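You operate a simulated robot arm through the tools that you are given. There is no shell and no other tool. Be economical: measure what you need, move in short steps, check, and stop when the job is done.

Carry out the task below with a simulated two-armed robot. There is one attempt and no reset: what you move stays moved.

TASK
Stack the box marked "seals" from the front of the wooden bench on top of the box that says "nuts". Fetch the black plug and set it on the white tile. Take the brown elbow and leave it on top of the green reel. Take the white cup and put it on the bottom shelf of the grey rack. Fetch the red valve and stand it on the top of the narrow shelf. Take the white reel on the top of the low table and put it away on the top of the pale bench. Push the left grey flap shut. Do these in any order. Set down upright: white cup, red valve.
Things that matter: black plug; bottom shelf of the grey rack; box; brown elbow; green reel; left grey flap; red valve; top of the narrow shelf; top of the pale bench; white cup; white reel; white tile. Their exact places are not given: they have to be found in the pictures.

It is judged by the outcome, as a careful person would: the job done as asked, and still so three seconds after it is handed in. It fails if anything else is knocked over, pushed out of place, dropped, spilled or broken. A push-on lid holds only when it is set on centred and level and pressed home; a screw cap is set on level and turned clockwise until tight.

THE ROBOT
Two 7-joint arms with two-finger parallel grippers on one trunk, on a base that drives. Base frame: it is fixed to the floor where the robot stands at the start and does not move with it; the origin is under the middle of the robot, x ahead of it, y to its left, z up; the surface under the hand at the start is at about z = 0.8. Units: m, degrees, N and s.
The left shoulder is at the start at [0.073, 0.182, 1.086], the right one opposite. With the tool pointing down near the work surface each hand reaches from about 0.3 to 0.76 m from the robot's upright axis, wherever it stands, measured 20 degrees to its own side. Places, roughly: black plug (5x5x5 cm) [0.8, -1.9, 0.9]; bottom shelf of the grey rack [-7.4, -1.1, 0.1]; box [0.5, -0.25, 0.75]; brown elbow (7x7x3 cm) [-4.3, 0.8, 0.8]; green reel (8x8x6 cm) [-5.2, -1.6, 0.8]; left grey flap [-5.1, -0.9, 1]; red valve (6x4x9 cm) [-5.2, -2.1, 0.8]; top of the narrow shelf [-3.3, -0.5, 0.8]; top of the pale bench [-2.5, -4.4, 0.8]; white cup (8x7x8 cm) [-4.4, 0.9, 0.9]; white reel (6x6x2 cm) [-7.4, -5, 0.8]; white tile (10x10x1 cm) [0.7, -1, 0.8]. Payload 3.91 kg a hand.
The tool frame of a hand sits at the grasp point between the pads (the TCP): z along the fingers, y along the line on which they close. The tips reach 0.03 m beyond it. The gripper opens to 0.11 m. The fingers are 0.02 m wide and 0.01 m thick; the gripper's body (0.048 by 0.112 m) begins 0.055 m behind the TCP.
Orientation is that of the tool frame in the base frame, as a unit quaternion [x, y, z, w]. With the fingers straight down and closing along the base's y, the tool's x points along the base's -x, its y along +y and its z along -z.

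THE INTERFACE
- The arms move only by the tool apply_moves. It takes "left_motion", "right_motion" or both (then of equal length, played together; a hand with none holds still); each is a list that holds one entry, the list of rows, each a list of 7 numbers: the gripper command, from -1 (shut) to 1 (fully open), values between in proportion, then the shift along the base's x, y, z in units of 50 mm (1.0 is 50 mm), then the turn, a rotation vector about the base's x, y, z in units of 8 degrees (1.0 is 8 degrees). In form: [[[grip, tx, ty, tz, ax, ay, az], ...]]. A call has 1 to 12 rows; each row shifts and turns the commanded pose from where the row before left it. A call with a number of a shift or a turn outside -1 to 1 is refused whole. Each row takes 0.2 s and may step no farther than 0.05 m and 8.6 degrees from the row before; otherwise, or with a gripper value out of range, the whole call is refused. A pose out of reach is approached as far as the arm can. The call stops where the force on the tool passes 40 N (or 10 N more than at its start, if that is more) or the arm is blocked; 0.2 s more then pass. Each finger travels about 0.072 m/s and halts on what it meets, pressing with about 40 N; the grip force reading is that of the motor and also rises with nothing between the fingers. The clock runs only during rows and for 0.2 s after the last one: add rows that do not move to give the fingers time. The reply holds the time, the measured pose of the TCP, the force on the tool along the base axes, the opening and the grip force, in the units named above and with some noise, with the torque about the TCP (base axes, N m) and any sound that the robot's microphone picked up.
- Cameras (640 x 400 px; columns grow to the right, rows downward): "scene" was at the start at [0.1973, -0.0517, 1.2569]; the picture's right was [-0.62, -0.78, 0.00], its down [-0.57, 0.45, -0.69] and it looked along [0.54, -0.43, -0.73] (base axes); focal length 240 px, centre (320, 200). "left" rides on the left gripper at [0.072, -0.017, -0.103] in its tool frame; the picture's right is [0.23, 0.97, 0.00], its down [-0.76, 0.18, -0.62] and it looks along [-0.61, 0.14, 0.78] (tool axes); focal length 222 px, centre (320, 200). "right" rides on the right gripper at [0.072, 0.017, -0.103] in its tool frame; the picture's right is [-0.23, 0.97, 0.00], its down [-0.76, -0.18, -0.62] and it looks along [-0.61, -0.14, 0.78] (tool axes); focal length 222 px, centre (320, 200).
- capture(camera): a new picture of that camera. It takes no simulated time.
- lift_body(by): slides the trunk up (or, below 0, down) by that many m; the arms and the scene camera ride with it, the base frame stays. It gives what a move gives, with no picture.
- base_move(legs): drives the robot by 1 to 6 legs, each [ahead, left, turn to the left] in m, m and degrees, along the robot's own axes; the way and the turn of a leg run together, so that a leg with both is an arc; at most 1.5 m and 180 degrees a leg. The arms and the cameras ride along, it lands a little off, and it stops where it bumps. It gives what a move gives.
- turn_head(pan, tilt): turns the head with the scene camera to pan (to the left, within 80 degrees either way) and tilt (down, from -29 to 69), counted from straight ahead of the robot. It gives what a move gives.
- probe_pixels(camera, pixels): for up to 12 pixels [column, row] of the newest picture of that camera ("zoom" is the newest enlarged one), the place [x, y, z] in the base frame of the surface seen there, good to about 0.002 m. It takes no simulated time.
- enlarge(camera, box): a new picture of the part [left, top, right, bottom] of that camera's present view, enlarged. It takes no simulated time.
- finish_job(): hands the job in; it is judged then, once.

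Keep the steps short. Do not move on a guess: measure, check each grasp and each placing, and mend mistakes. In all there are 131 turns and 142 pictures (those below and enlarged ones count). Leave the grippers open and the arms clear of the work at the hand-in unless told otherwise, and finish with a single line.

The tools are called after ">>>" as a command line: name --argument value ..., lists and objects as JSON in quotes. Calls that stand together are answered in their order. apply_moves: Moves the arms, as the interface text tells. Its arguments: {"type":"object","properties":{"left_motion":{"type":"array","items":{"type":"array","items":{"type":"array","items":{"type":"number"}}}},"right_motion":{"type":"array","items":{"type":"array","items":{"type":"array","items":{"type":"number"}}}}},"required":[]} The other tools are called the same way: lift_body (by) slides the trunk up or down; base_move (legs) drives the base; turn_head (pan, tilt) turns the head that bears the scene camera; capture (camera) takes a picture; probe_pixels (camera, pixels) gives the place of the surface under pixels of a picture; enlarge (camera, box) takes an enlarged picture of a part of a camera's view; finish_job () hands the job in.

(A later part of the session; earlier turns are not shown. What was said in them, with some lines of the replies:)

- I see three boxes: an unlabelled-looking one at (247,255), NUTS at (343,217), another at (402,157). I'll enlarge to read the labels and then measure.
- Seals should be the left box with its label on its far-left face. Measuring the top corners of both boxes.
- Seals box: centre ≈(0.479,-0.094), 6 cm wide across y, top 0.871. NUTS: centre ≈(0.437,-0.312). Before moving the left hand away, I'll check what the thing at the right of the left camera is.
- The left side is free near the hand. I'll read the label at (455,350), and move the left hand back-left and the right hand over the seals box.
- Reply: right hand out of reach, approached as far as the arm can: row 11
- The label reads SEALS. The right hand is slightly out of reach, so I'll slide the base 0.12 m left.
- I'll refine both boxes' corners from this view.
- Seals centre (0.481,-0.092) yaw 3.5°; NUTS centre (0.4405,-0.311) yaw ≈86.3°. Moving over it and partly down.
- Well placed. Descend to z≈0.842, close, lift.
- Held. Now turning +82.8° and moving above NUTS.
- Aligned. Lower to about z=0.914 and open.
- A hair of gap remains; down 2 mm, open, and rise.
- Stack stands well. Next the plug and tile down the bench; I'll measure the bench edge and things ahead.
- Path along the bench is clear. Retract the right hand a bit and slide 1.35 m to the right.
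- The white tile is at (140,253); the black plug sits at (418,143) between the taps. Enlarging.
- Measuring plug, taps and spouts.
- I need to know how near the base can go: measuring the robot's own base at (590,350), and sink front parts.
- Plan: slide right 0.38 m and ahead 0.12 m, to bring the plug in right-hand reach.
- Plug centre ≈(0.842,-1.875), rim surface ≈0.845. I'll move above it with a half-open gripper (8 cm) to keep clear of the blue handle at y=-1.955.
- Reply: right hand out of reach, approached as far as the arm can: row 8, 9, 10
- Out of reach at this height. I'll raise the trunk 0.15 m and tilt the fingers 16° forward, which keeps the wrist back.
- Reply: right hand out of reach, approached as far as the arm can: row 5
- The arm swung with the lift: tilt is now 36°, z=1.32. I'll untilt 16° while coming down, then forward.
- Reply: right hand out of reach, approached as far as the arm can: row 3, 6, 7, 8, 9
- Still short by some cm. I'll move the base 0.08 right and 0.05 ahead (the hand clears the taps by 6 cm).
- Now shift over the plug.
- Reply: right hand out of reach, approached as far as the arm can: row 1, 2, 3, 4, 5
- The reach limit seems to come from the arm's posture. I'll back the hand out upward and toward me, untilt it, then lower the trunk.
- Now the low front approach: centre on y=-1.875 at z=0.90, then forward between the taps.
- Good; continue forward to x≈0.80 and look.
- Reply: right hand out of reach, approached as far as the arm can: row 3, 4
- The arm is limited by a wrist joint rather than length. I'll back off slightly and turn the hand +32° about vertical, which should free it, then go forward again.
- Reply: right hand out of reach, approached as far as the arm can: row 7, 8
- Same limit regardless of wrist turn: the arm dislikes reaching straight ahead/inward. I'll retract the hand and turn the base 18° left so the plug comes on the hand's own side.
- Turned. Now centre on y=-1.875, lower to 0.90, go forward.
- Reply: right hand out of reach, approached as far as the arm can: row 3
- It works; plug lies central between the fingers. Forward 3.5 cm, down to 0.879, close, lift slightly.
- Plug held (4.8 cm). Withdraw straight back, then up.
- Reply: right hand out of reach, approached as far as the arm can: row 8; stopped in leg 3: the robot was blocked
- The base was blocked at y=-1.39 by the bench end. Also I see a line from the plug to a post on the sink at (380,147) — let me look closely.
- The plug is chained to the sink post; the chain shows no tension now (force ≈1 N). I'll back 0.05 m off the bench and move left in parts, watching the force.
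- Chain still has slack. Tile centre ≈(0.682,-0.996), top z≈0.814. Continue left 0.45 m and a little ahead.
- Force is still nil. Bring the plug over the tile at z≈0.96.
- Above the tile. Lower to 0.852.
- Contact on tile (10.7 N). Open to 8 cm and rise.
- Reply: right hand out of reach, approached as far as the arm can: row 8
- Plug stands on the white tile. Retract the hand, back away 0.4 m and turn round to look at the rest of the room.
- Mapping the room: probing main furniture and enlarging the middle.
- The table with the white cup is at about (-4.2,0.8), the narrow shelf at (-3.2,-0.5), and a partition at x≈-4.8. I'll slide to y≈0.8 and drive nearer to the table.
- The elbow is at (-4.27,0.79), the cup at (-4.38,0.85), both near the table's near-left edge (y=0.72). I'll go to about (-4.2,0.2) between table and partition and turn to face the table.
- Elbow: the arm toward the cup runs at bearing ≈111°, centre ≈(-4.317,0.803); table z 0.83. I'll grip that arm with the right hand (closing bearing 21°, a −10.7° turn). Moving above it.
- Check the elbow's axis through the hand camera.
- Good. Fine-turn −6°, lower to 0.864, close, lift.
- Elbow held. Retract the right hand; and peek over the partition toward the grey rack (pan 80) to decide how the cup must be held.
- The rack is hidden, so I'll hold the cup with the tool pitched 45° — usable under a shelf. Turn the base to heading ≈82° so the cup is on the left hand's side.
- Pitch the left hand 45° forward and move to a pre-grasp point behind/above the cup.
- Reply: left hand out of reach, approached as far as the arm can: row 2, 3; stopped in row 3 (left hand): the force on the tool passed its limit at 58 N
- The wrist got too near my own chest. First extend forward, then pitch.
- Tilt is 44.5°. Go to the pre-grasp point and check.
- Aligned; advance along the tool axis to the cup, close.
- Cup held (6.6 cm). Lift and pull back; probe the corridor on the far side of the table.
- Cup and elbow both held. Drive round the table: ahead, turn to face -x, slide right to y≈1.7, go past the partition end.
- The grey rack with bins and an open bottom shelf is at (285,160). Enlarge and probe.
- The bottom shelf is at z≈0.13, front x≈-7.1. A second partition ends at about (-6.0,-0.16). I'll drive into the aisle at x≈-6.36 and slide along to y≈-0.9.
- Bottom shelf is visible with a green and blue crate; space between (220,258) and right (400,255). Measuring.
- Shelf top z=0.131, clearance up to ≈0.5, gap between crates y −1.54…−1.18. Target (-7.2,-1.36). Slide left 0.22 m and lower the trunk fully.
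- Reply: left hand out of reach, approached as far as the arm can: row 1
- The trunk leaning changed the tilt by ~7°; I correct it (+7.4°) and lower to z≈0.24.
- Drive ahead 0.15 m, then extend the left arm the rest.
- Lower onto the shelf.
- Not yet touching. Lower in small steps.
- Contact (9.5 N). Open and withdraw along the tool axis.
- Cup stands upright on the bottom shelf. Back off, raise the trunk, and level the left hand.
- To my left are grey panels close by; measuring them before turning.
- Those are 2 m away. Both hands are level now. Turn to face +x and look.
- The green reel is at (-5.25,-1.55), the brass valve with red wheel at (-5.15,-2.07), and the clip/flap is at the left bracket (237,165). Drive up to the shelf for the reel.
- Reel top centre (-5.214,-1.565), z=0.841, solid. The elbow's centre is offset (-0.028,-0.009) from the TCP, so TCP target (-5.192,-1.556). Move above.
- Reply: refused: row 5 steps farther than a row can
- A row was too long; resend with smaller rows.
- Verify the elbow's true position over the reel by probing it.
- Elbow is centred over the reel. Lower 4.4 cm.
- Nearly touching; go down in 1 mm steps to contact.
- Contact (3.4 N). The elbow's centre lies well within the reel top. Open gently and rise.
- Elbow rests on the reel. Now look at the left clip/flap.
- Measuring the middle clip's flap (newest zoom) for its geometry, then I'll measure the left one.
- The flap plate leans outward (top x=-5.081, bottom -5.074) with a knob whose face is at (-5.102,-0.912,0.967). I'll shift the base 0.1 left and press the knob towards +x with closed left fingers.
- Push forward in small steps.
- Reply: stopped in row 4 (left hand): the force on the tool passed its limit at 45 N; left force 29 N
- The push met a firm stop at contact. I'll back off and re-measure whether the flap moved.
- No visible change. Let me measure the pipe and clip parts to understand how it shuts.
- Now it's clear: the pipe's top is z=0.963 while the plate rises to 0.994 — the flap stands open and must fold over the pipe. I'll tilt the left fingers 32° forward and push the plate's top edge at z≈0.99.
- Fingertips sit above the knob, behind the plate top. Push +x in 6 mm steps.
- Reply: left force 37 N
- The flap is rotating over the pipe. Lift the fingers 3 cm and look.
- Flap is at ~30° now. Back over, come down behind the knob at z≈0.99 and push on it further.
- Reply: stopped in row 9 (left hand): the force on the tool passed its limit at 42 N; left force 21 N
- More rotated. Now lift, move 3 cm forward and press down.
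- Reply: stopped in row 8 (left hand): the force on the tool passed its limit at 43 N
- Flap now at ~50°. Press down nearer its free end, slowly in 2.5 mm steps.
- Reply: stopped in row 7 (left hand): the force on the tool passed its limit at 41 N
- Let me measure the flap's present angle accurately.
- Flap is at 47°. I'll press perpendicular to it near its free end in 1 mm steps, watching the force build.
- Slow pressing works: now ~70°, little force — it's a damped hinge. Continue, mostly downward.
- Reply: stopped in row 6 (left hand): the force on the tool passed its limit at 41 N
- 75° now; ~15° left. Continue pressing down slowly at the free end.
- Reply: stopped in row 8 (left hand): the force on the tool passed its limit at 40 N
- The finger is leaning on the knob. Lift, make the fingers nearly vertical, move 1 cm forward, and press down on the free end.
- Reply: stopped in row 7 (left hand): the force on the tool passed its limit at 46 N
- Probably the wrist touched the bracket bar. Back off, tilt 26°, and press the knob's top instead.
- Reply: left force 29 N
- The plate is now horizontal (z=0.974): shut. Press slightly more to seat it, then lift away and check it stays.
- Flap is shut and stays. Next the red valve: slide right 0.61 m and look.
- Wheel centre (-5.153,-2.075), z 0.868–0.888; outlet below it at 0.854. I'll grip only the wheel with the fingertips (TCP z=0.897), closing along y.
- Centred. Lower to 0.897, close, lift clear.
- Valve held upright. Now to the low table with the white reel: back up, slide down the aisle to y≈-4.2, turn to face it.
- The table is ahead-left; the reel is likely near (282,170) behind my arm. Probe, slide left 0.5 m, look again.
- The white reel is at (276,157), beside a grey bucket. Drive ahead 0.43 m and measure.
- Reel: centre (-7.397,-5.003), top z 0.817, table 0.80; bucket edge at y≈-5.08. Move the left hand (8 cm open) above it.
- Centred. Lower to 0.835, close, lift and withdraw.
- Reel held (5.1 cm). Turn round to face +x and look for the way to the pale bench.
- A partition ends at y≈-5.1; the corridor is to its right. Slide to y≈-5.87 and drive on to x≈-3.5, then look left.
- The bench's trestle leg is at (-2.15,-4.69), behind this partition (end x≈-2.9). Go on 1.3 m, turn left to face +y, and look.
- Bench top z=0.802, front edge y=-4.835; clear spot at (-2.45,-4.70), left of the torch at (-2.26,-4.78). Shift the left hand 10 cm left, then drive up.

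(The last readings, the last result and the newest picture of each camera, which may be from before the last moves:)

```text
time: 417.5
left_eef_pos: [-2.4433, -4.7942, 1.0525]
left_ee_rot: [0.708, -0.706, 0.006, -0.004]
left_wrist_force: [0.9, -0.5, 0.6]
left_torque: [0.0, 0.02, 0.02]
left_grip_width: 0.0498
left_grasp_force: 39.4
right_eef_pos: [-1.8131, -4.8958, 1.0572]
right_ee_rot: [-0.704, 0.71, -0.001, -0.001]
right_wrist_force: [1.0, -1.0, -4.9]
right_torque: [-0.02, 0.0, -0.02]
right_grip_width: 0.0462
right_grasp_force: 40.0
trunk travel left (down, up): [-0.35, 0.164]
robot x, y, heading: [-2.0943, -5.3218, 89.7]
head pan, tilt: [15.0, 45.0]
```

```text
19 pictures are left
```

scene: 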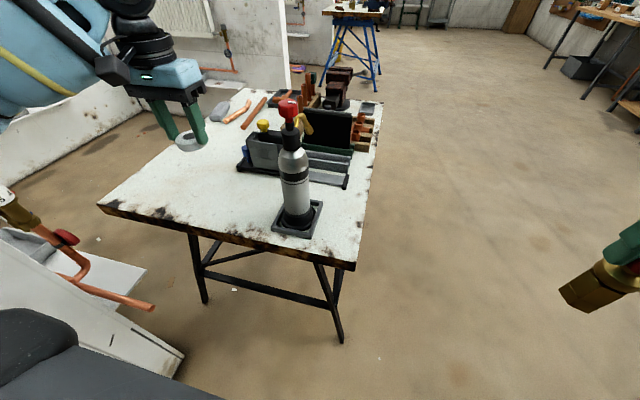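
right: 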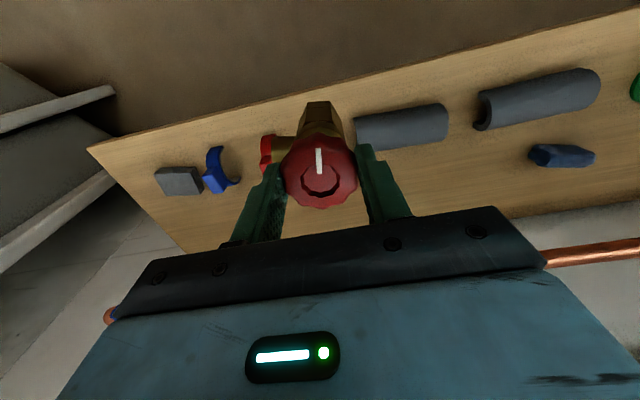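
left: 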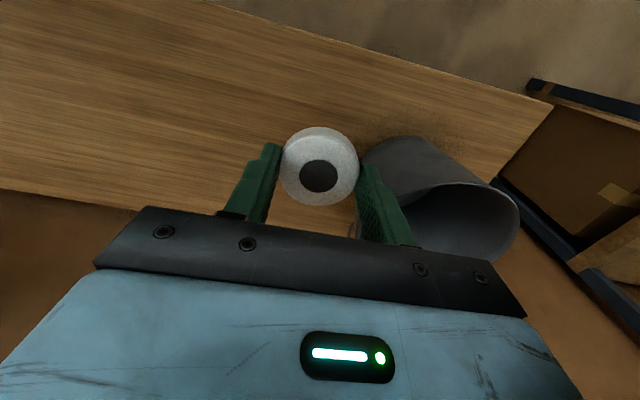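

Bench is clear at (-2.48,-4.72). Lower the reel there to just above contact, open, and rise.

>>> apply_moves --left_motion '[[[-1, -0.37, 0.74, -0.3, 0, 0, 0], [-1, -0.37, 0.74, -0.3, 0, 0, 0], [-1, 0, 0, -0.9, 0, 0, 0], [-1, 0, 0, -0.9, 0, 0, 0], [-1, 0, 0, -0.9, 0, 0, 0], [-1, 0, 0, -0.88, 0, 0, 0], [-1, 0, 0, -0.1, 0, 0, 0], [-1, 0, 0, 0, 0, 0, 0], [0.45, 0, 0, 0, 0, 0, 0], [0.45, 0, 0, 0, 0, 0, 0], [0.45, 0, 0, 0.9, 0, 0, 0], [0.45, 0, 0, 0.9, 0, 0, 0]]]'

>>> apply_moves --left_motion '[[[0.45, 0, 0, 0.9, 0, 0, 0], [0.45, 0, 0, 0.9, 0, 0, 0], [0.45, 0, -0.7, 0.3, 0, 0, 0], [0.45, 0, -0.9, 0, 0, 0, 0], [0.45, 0, -0.9, 0, 0, 0, 0]]]'

>>> enlarge --camera "scene" --box '[100, 80, 300, 240]'

```text
time: 420.1
left_eef_pos: [-2.4794, -4.7194, 0.9283]
left_ee_rot: [0.708, -0.707, 0.007, -0.004]
left_wrist_force: [0.3, -0.5, 1.3]
left_torque: [0.05, -0.02, 0.01]
left_grip_width: 0.0798
left_grasp_force: 0.1
right_eef_pos: [-1.8127, -4.8972, 1.0576]
right_ee_rot: [-0.703, 0.711, 0.0, -0.002]
right_wrist_force: [-0.5, -0.6, -3.4]
right_torque: [0.0, -0.02, 0.01]
right_grip_width: 0.0462
right_grasp_force: 39.5
trunk travel left (down, up): [-0.35, 0.164]
robot x, y, heading: [-2.0924, -5.3223, 89.4]
head pan, tilt: [15.0, 45.0]
```

```text
time: 421.3
left_eef_pos: [-2.4796, -4.8467, 1.0319]
left_ee_rot: [0.708, -0.706, 0.007, -0.005]
left_wrist_force: [-0.8, 0.0, -1.3]
left_torque: [0.03, 0.0, 0.0]
left_grip_width: 0.0796
left_grasp_force: 0.0
right_eef_pos: [-1.813, -4.8966, 1.0577]
right_ee_rot: [-0.703, 0.711, -0.001, -0.002]
right_wrist_force: [0.0, 0.7, -4.6]
right_torque: [0.02, -0.01, 0.02]
right_grip_width: 0.0462
right_grasp_force: 40.2
trunk travel left (down, up): [-0.35, 0.164]
robot x, y, heading: [-2.0896, -5.3204, 89.5]
head pan, tilt: [15.0, 45.0]
```

```text
2.50 times, centred on (200, 160) of scene
```

zoom: 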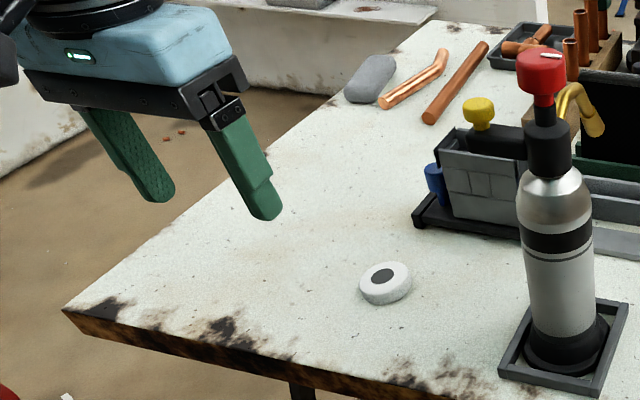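

Reel lies on the pale bench. Now carry the valve to the narrow shelf: drive along x≈-0.9 north, then west, and turn to face -y.

>>> base_move --legs '[[-0.3, 0, 0], [0, -1.2, 0.5], [1.5, 0, 0], [1.5, 0, 0], [1.5, 0, 0], [1.5, 0, 0]]'

>>> base_move --legs '[[0.1, 1.2, 0], [0, 0.85, 0], [0, 0, 180]]'

>>> turn_head --pan -15 --tilt 40

>>> capture --camera "scene"

```text
time: 461.9
left_eef_pos: [-1.4404, 0.8511, 1.0324]
left_ee_rot: [0.718, -0.696, 0.006, -0.005]
left_wrist_force: [0.7, -0.1, 1.2]
left_torque: [0.03, 0.02, 0.03]
left_grip_width: 0.0797
left_grasp_force: 0.1
right_eef_pos: [-0.7738, 0.8196, 1.0569]
right_ee_rot: [0.715, -0.699, 0.001, 0.002]
right_wrist_force: [0.0, -0.2, -4.3]
right_torque: [0.0, 0.04, -0.01]
right_grip_width: 0.0463
right_grasp_force: 40.5
trunk travel left (down, up): [-0.35, 0.164]
robot x, y, heading: [-1.0374, 0.3866, 91.5]
head pan, tilt: [15.0, 45.0]
```

```text
time: 487.4
left_eef_pos: [-2.6682, -0.0324, 1.032]
left_ee_rot: [0.689, 0.725, -0.005, -0.006]
left_wrist_force: [1.0, -0.1, -0.2]
left_torque: [-0.01, 0.0, -0.01]
left_grip_width: 0.0799
left_grasp_force: 0.0
right_eef_pos: [-3.3367, -0.0124, 1.0568]
right_ee_rot: [0.692, 0.722, 0.002, -0.001]
right_wrist_force: [0.7, -0.4, -4.6]
right_torque: [0.01, 0.0, -0.02]
right_grip_width: 0.0459
right_grasp_force: 39.7
trunk travel left (down, up): [-0.35, 0.164]
robot x, y, heading: [-3.0776, 0.4248, -87.6]
head pan, tilt: [15.0, 45.0]
```

```text
time: 488.4
left_eef_pos: [-2.6691, -0.0322, 1.0322]
left_ee_rot: [0.689, 0.725, -0.005, -0.007]
left_wrist_force: [-0.1, -0.4, 0.3]
left_torque: [-0.01, 0.01, 0.0]
left_grip_width: 0.08
left_grasp_force: 0.1
right_eef_pos: [-3.3356, -0.0139, 1.0567]
right_ee_rot: [0.693, 0.721, 0.002, -0.001]
right_wrist_force: [-0.6, 0.1, -4.3]
right_torque: [-0.01, 0.03, 0.01]
right_grip_width: 0.0463
right_grasp_force: 39.9
trunk travel left (down, up): [-0.35, 0.164]
robot x, y, heading: [-3.0808, 0.4213, -87.5]
head pan, tilt: [-15.0, 40.0]
```

```text
17 pictures are left
```

scene: 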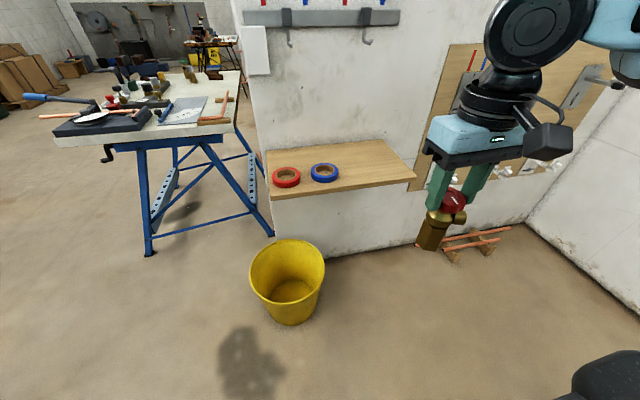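

The narrow shelf is at (335,165), with red and blue tapes; its right part (365,165) is free. Probe.

>>> probe_pixels --camera "scene" --pixels '[[368, 165], [390, 170], [412, 178], [385, 142], [268, 152], [274, 198], [338, 170], [311, 175], [330, 182], [370, 42], [285, 250], [350, 150]]'

```text
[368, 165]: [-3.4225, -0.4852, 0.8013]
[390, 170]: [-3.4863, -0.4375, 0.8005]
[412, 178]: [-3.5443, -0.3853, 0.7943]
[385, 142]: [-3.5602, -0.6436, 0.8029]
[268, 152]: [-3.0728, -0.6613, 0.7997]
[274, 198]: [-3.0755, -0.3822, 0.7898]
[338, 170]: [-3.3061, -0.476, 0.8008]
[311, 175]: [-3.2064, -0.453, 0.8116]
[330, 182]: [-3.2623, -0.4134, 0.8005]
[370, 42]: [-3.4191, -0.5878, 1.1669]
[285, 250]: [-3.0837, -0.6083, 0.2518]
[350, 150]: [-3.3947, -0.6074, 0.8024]
```

Target spot (-3.43,-0.46) on the shelf (z=0.801). Drive ahead 0.27 m and move the valve above it.

>>> base_move --legs '[[0.27, 0, -2]]'

>>> turn_head --pan -25 --tilt 45

>>> capture --camera "right"

```text
time: 490.3
left_eef_pos: [-2.6789, -0.3176, 1.032]
left_ee_rot: [0.701, 0.713, -0.005, -0.006]
left_wrist_force: [0.5, 0.9, 0.1]
left_torque: [0.02, 0.01, -0.01]
left_grip_width: 0.0798
left_grasp_force: 0.1
right_eef_pos: [-3.346, -0.2759, 1.0568]
right_ee_rot: [0.705, 0.71, 0.002, -0.001]
right_wrist_force: [0.9, 0.1, -4.8]
right_torque: [0.04, -0.01, 0.01]
right_grip_width: 0.0462
right_grasp_force: 39.7
trunk travel left (down, up): [-0.35, 0.164]
robot x, y, heading: [-3.0736, 0.1539, -89.4]
head pan, tilt: [-15.0, 40.0]
```

```text
time: 491.0
left_eef_pos: [-2.6775, -0.3173, 1.0323]
left_ee_rot: [0.702, 0.712, -0.005, -0.006]
left_wrist_force: [0.0, -0.2, 0.2]
left_torque: [-0.03, 0.02, 0.0]
left_grip_width: 0.0798
left_grasp_force: 0.2
right_eef_pos: [-3.3454, -0.2733, 1.057]
right_ee_rot: [0.704, 0.71, 0.001, -0.001]
right_wrist_force: [0.5, -0.3, -4.6]
right_torque: [0.04, 0.01, 0.02]
right_grip_width: 0.0461
right_grasp_force: 40.0
trunk travel left (down, up): [-0.35, 0.164]
robot x, y, heading: [-3.0699, 0.1545, -89.8]
head pan, tilt: [-25.0, 45.0]
```

```text
16 pictures are left
```

right: 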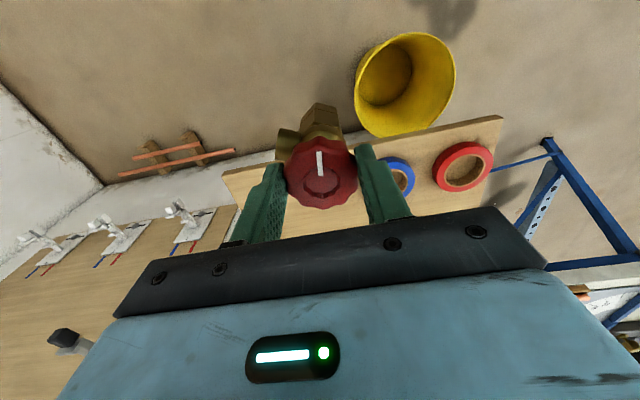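

Move above the spot and down to z≈0.924 (valve bottom ≈8 mm above the shelf).

>>> apply_moves --right_motion '[[[-1, -0.338, -0.744, -0.3, 0, 0, 0], [-1, -0.338, -0.744, -0.3, 0, 0, 0], [-1, -0.338, -0.744, -0.3, 0, 0, 0], [-1, -0.338, -0.744, -0.3, 0, 0, 0], [-1, -0.338, -0.744, -0.3, 0, 0, 0], [-1, 0, 0, -0.6, 0, 0, 0], [-1, 0, 0, -0.55, 0, 0, 0], [-1, 0, 0, 0, 0, 0, 0]]]'

>>> enlarge --camera "scene" --box '[220, 60, 460, 260]'

```text
time: 492.8
left_eef_pos: [-2.6773, -0.3169, 1.0317]
left_ee_rot: [0.702, 0.712, -0.005, -0.005]
left_wrist_force: [0.2, 0.0, -0.3]
left_torque: [0.01, 0.06, -0.01]
left_grip_width: 0.0798
left_grasp_force: 0.1
right_eef_pos: [-3.4303, -0.4603, 0.9244]
right_ee_rot: [0.704, 0.71, 0.003, -0.001]
right_wrist_force: [0.6, -0.2, -3.7]
right_torque: [0.01, 0.02, 0.01]
right_grip_width: 0.0461
right_grasp_force: 39.7
trunk travel left (down, up): [-0.35, 0.164]
robot x, y, heading: [-3.0729, 0.1546, -89.6]
head pan, tilt: [-25.0, 45.0]
```

```text
2.00 times, centred on (340, 160) of scene
```

zoom: 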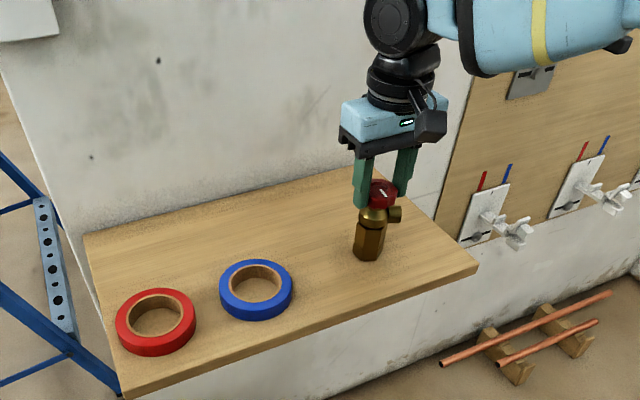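

Good. Lower slowly in 1 mm steps to contact.

>>> apply_moves --right_motion '[[[-1, 0, 0, -0.08, 0, 0, 0], [-1, 0, 0, -0.03, 0, 0, 0], [-1, 0, 0, -0.03, 0, 0, 0], [-1, 0, 0, -0.02, 0, 0, 0], [-1, 0, 0, 0, 0, 0, 0]]]'

>>> enlarge --camera "scene" --box '[350, 130, 450, 210]'

```text
time: 494.0
left_eef_pos: [-2.6759, -0.3152, 1.0335]
left_ee_rot: [0.702, 0.712, -0.006, -0.006]
left_wrist_force: [-1.1, -0.1, 0.0]
left_torque: [0.03, 0.02, -0.04]
left_grip_width: 0.0795
left_grasp_force: 0.0
right_eef_pos: [-3.4283, -0.4592, 0.9209]
right_ee_rot: [0.705, 0.709, -0.001, 0.003]
right_wrist_force: [-3.9, 0.2, 27.9]
right_torque: [0.39, 0.18, -0.03]
right_grip_width: 0.0463
right_grasp_force: 39.6
trunk travel left (down, up): [-0.35, 0.164]
robot x, y, heading: [-3.0738, 0.1531, -89.4]
head pan, tilt: [-25.0, 45.0]
```

```text
5.00 times, centred on (400, 170) of scene
```

zoom: 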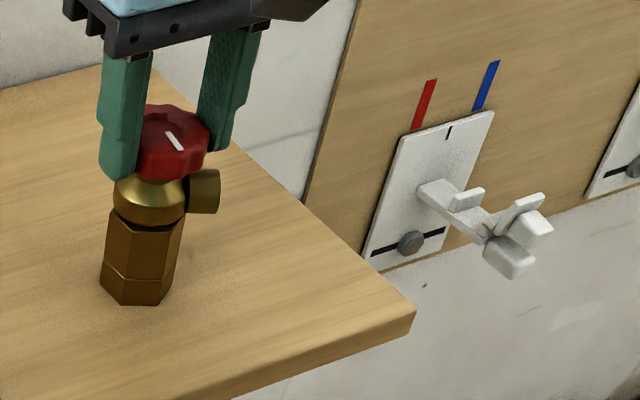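

Contact (28 N). Relieve 4 mm, open, and rise straight up.

>>> apply_moves --right_motion '[[[-1, 0, 0, 0.08, 0, 0, 0], [-1, 0, 0, 0, 0, 0, 0], [-0.05, 0, 0, 0, 0, 0, 0], [0.5, 0, 0, 0, 0, 0, 0], [0.5, 0, 0, 0, 0, 0, 0], [0.5, 0, 0, 0.5, 0, 0, 0], [0.5, 0, 0, 0.8, 0, 0, 0], [0.5, 0, 0, 0.8, 0, 0, 0], [0.5, 0, 0.7, 0.3, 0, 0, 0], [0.5, 0, 0.9, 0, 0, 0, 0], [1, 0, 0.9, 0, 0, 0, 0], [1, 0, 0, 0, 0, 0, 0]]]'

>>> enlarge --camera "scene" --box '[300, 100, 480, 240]'

```text
time: 496.6
left_eef_pos: [-2.6779, -0.3174, 1.0303]
left_ee_rot: [0.701, 0.713, -0.004, -0.006]
left_wrist_force: [-0.5, -0.2, -0.6]
left_torque: [0.04, -0.02, 0.02]
left_grip_width: 0.0801
left_grasp_force: 0.0
right_eef_pos: [-3.4301, -0.3359, 1.0407]
right_ee_rot: [0.705, 0.709, 0.002, -0.002]
right_wrist_force: [-0.2, 0.5, -0.3]
right_torque: [-0.02, -0.01, -0.02]
right_grip_width: 0.1101
right_grasp_force: 0.0
trunk travel left (down, up): [-0.35, 0.164]
robot x, y, heading: [-3.0695, 0.1508, -89.6]
head pan, tilt: [-25.0, 45.0]
```

```text
2.86 times, centred on (390, 170) of scene
```

zoom: 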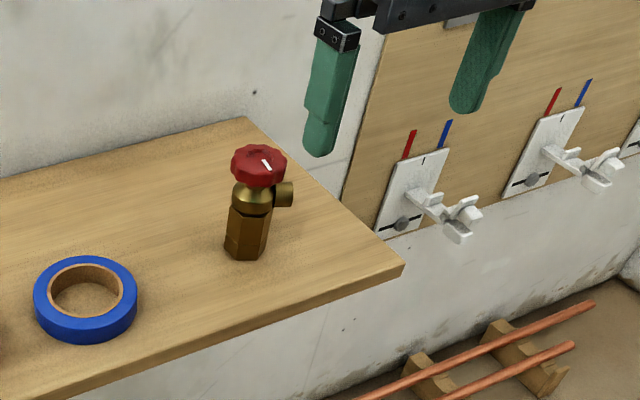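

The valve stands upright on the shelf. Open the left gripper fully and back the robot away, then hand in.

>>> base_move --legs '[[-0.3, 0, 0]]'

>>> apply_moves --left_motion '[[[1, 0, 0, 0, 0, 0, 0], [1, 0, 0, 0, 0, 0, 0], [1, 0, 0, 0, 0, 0, 0]]]'

>>> finish_job

```text
time: 498.7
left_eef_pos: [-2.6826, -0.0199, 1.0322]
left_ee_rot: [0.704, 0.71, -0.004, -0.007]
left_wrist_force: [0.2, -0.2, 0.4]
left_torque: [-0.02, -0.01, -0.01]
left_grip_width: 0.0799
left_grasp_force: 0.0
right_eef_pos: [-3.434, -0.0355, 1.0401]
right_ee_rot: [0.707, 0.708, 0.002, 0.0]
right_wrist_force: [-1.1, -0.3, 0.2]
right_torque: [-0.03, -0.02, 0.01]
right_grip_width: 0.1098
right_grasp_force: 0.1
trunk travel left (down, up): [-0.35, 0.164]
robot x, y, heading: [-3.0735, 0.4529, -90.1]
head pan, tilt: [-25.0, 45.0]
```

```text
time: 499.5
left_eef_pos: [-2.6824, -0.0197, 1.0314]
left_ee_rot: [0.703, 0.711, -0.004, -0.006]
left_wrist_force: [-0.4, 1.1, -0.2]
left_torque: [-0.01, 0.0, 0.0]
left_grip_width: 0.1101
left_grasp_force: 0.1
right_eef_pos: [-3.4333, -0.0347, 1.04]
right_ee_rot: [0.706, 0.708, 0.002, 0.0]
right_wrist_force: [0.1, -0.3, -0.2]
right_torque: [0.01, 0.01, 0.01]
right_grip_width: 0.1102
right_grasp_force: 0.0
trunk travel left (down, up): [-0.35, 0.164]
robot x, y, heading: [-3.0751, 0.4514, -89.7]
head pan, tilt: [-25.0, 45.0]
```

```text
The job is handed in.
```

All seven tasks are done and the job is handed in: each placement looked right in the pictures right after it was made, though the plug is still chained to the sink (chain nearly taut) and the base once bumped the end of the wooden bench with nothing seen to move.
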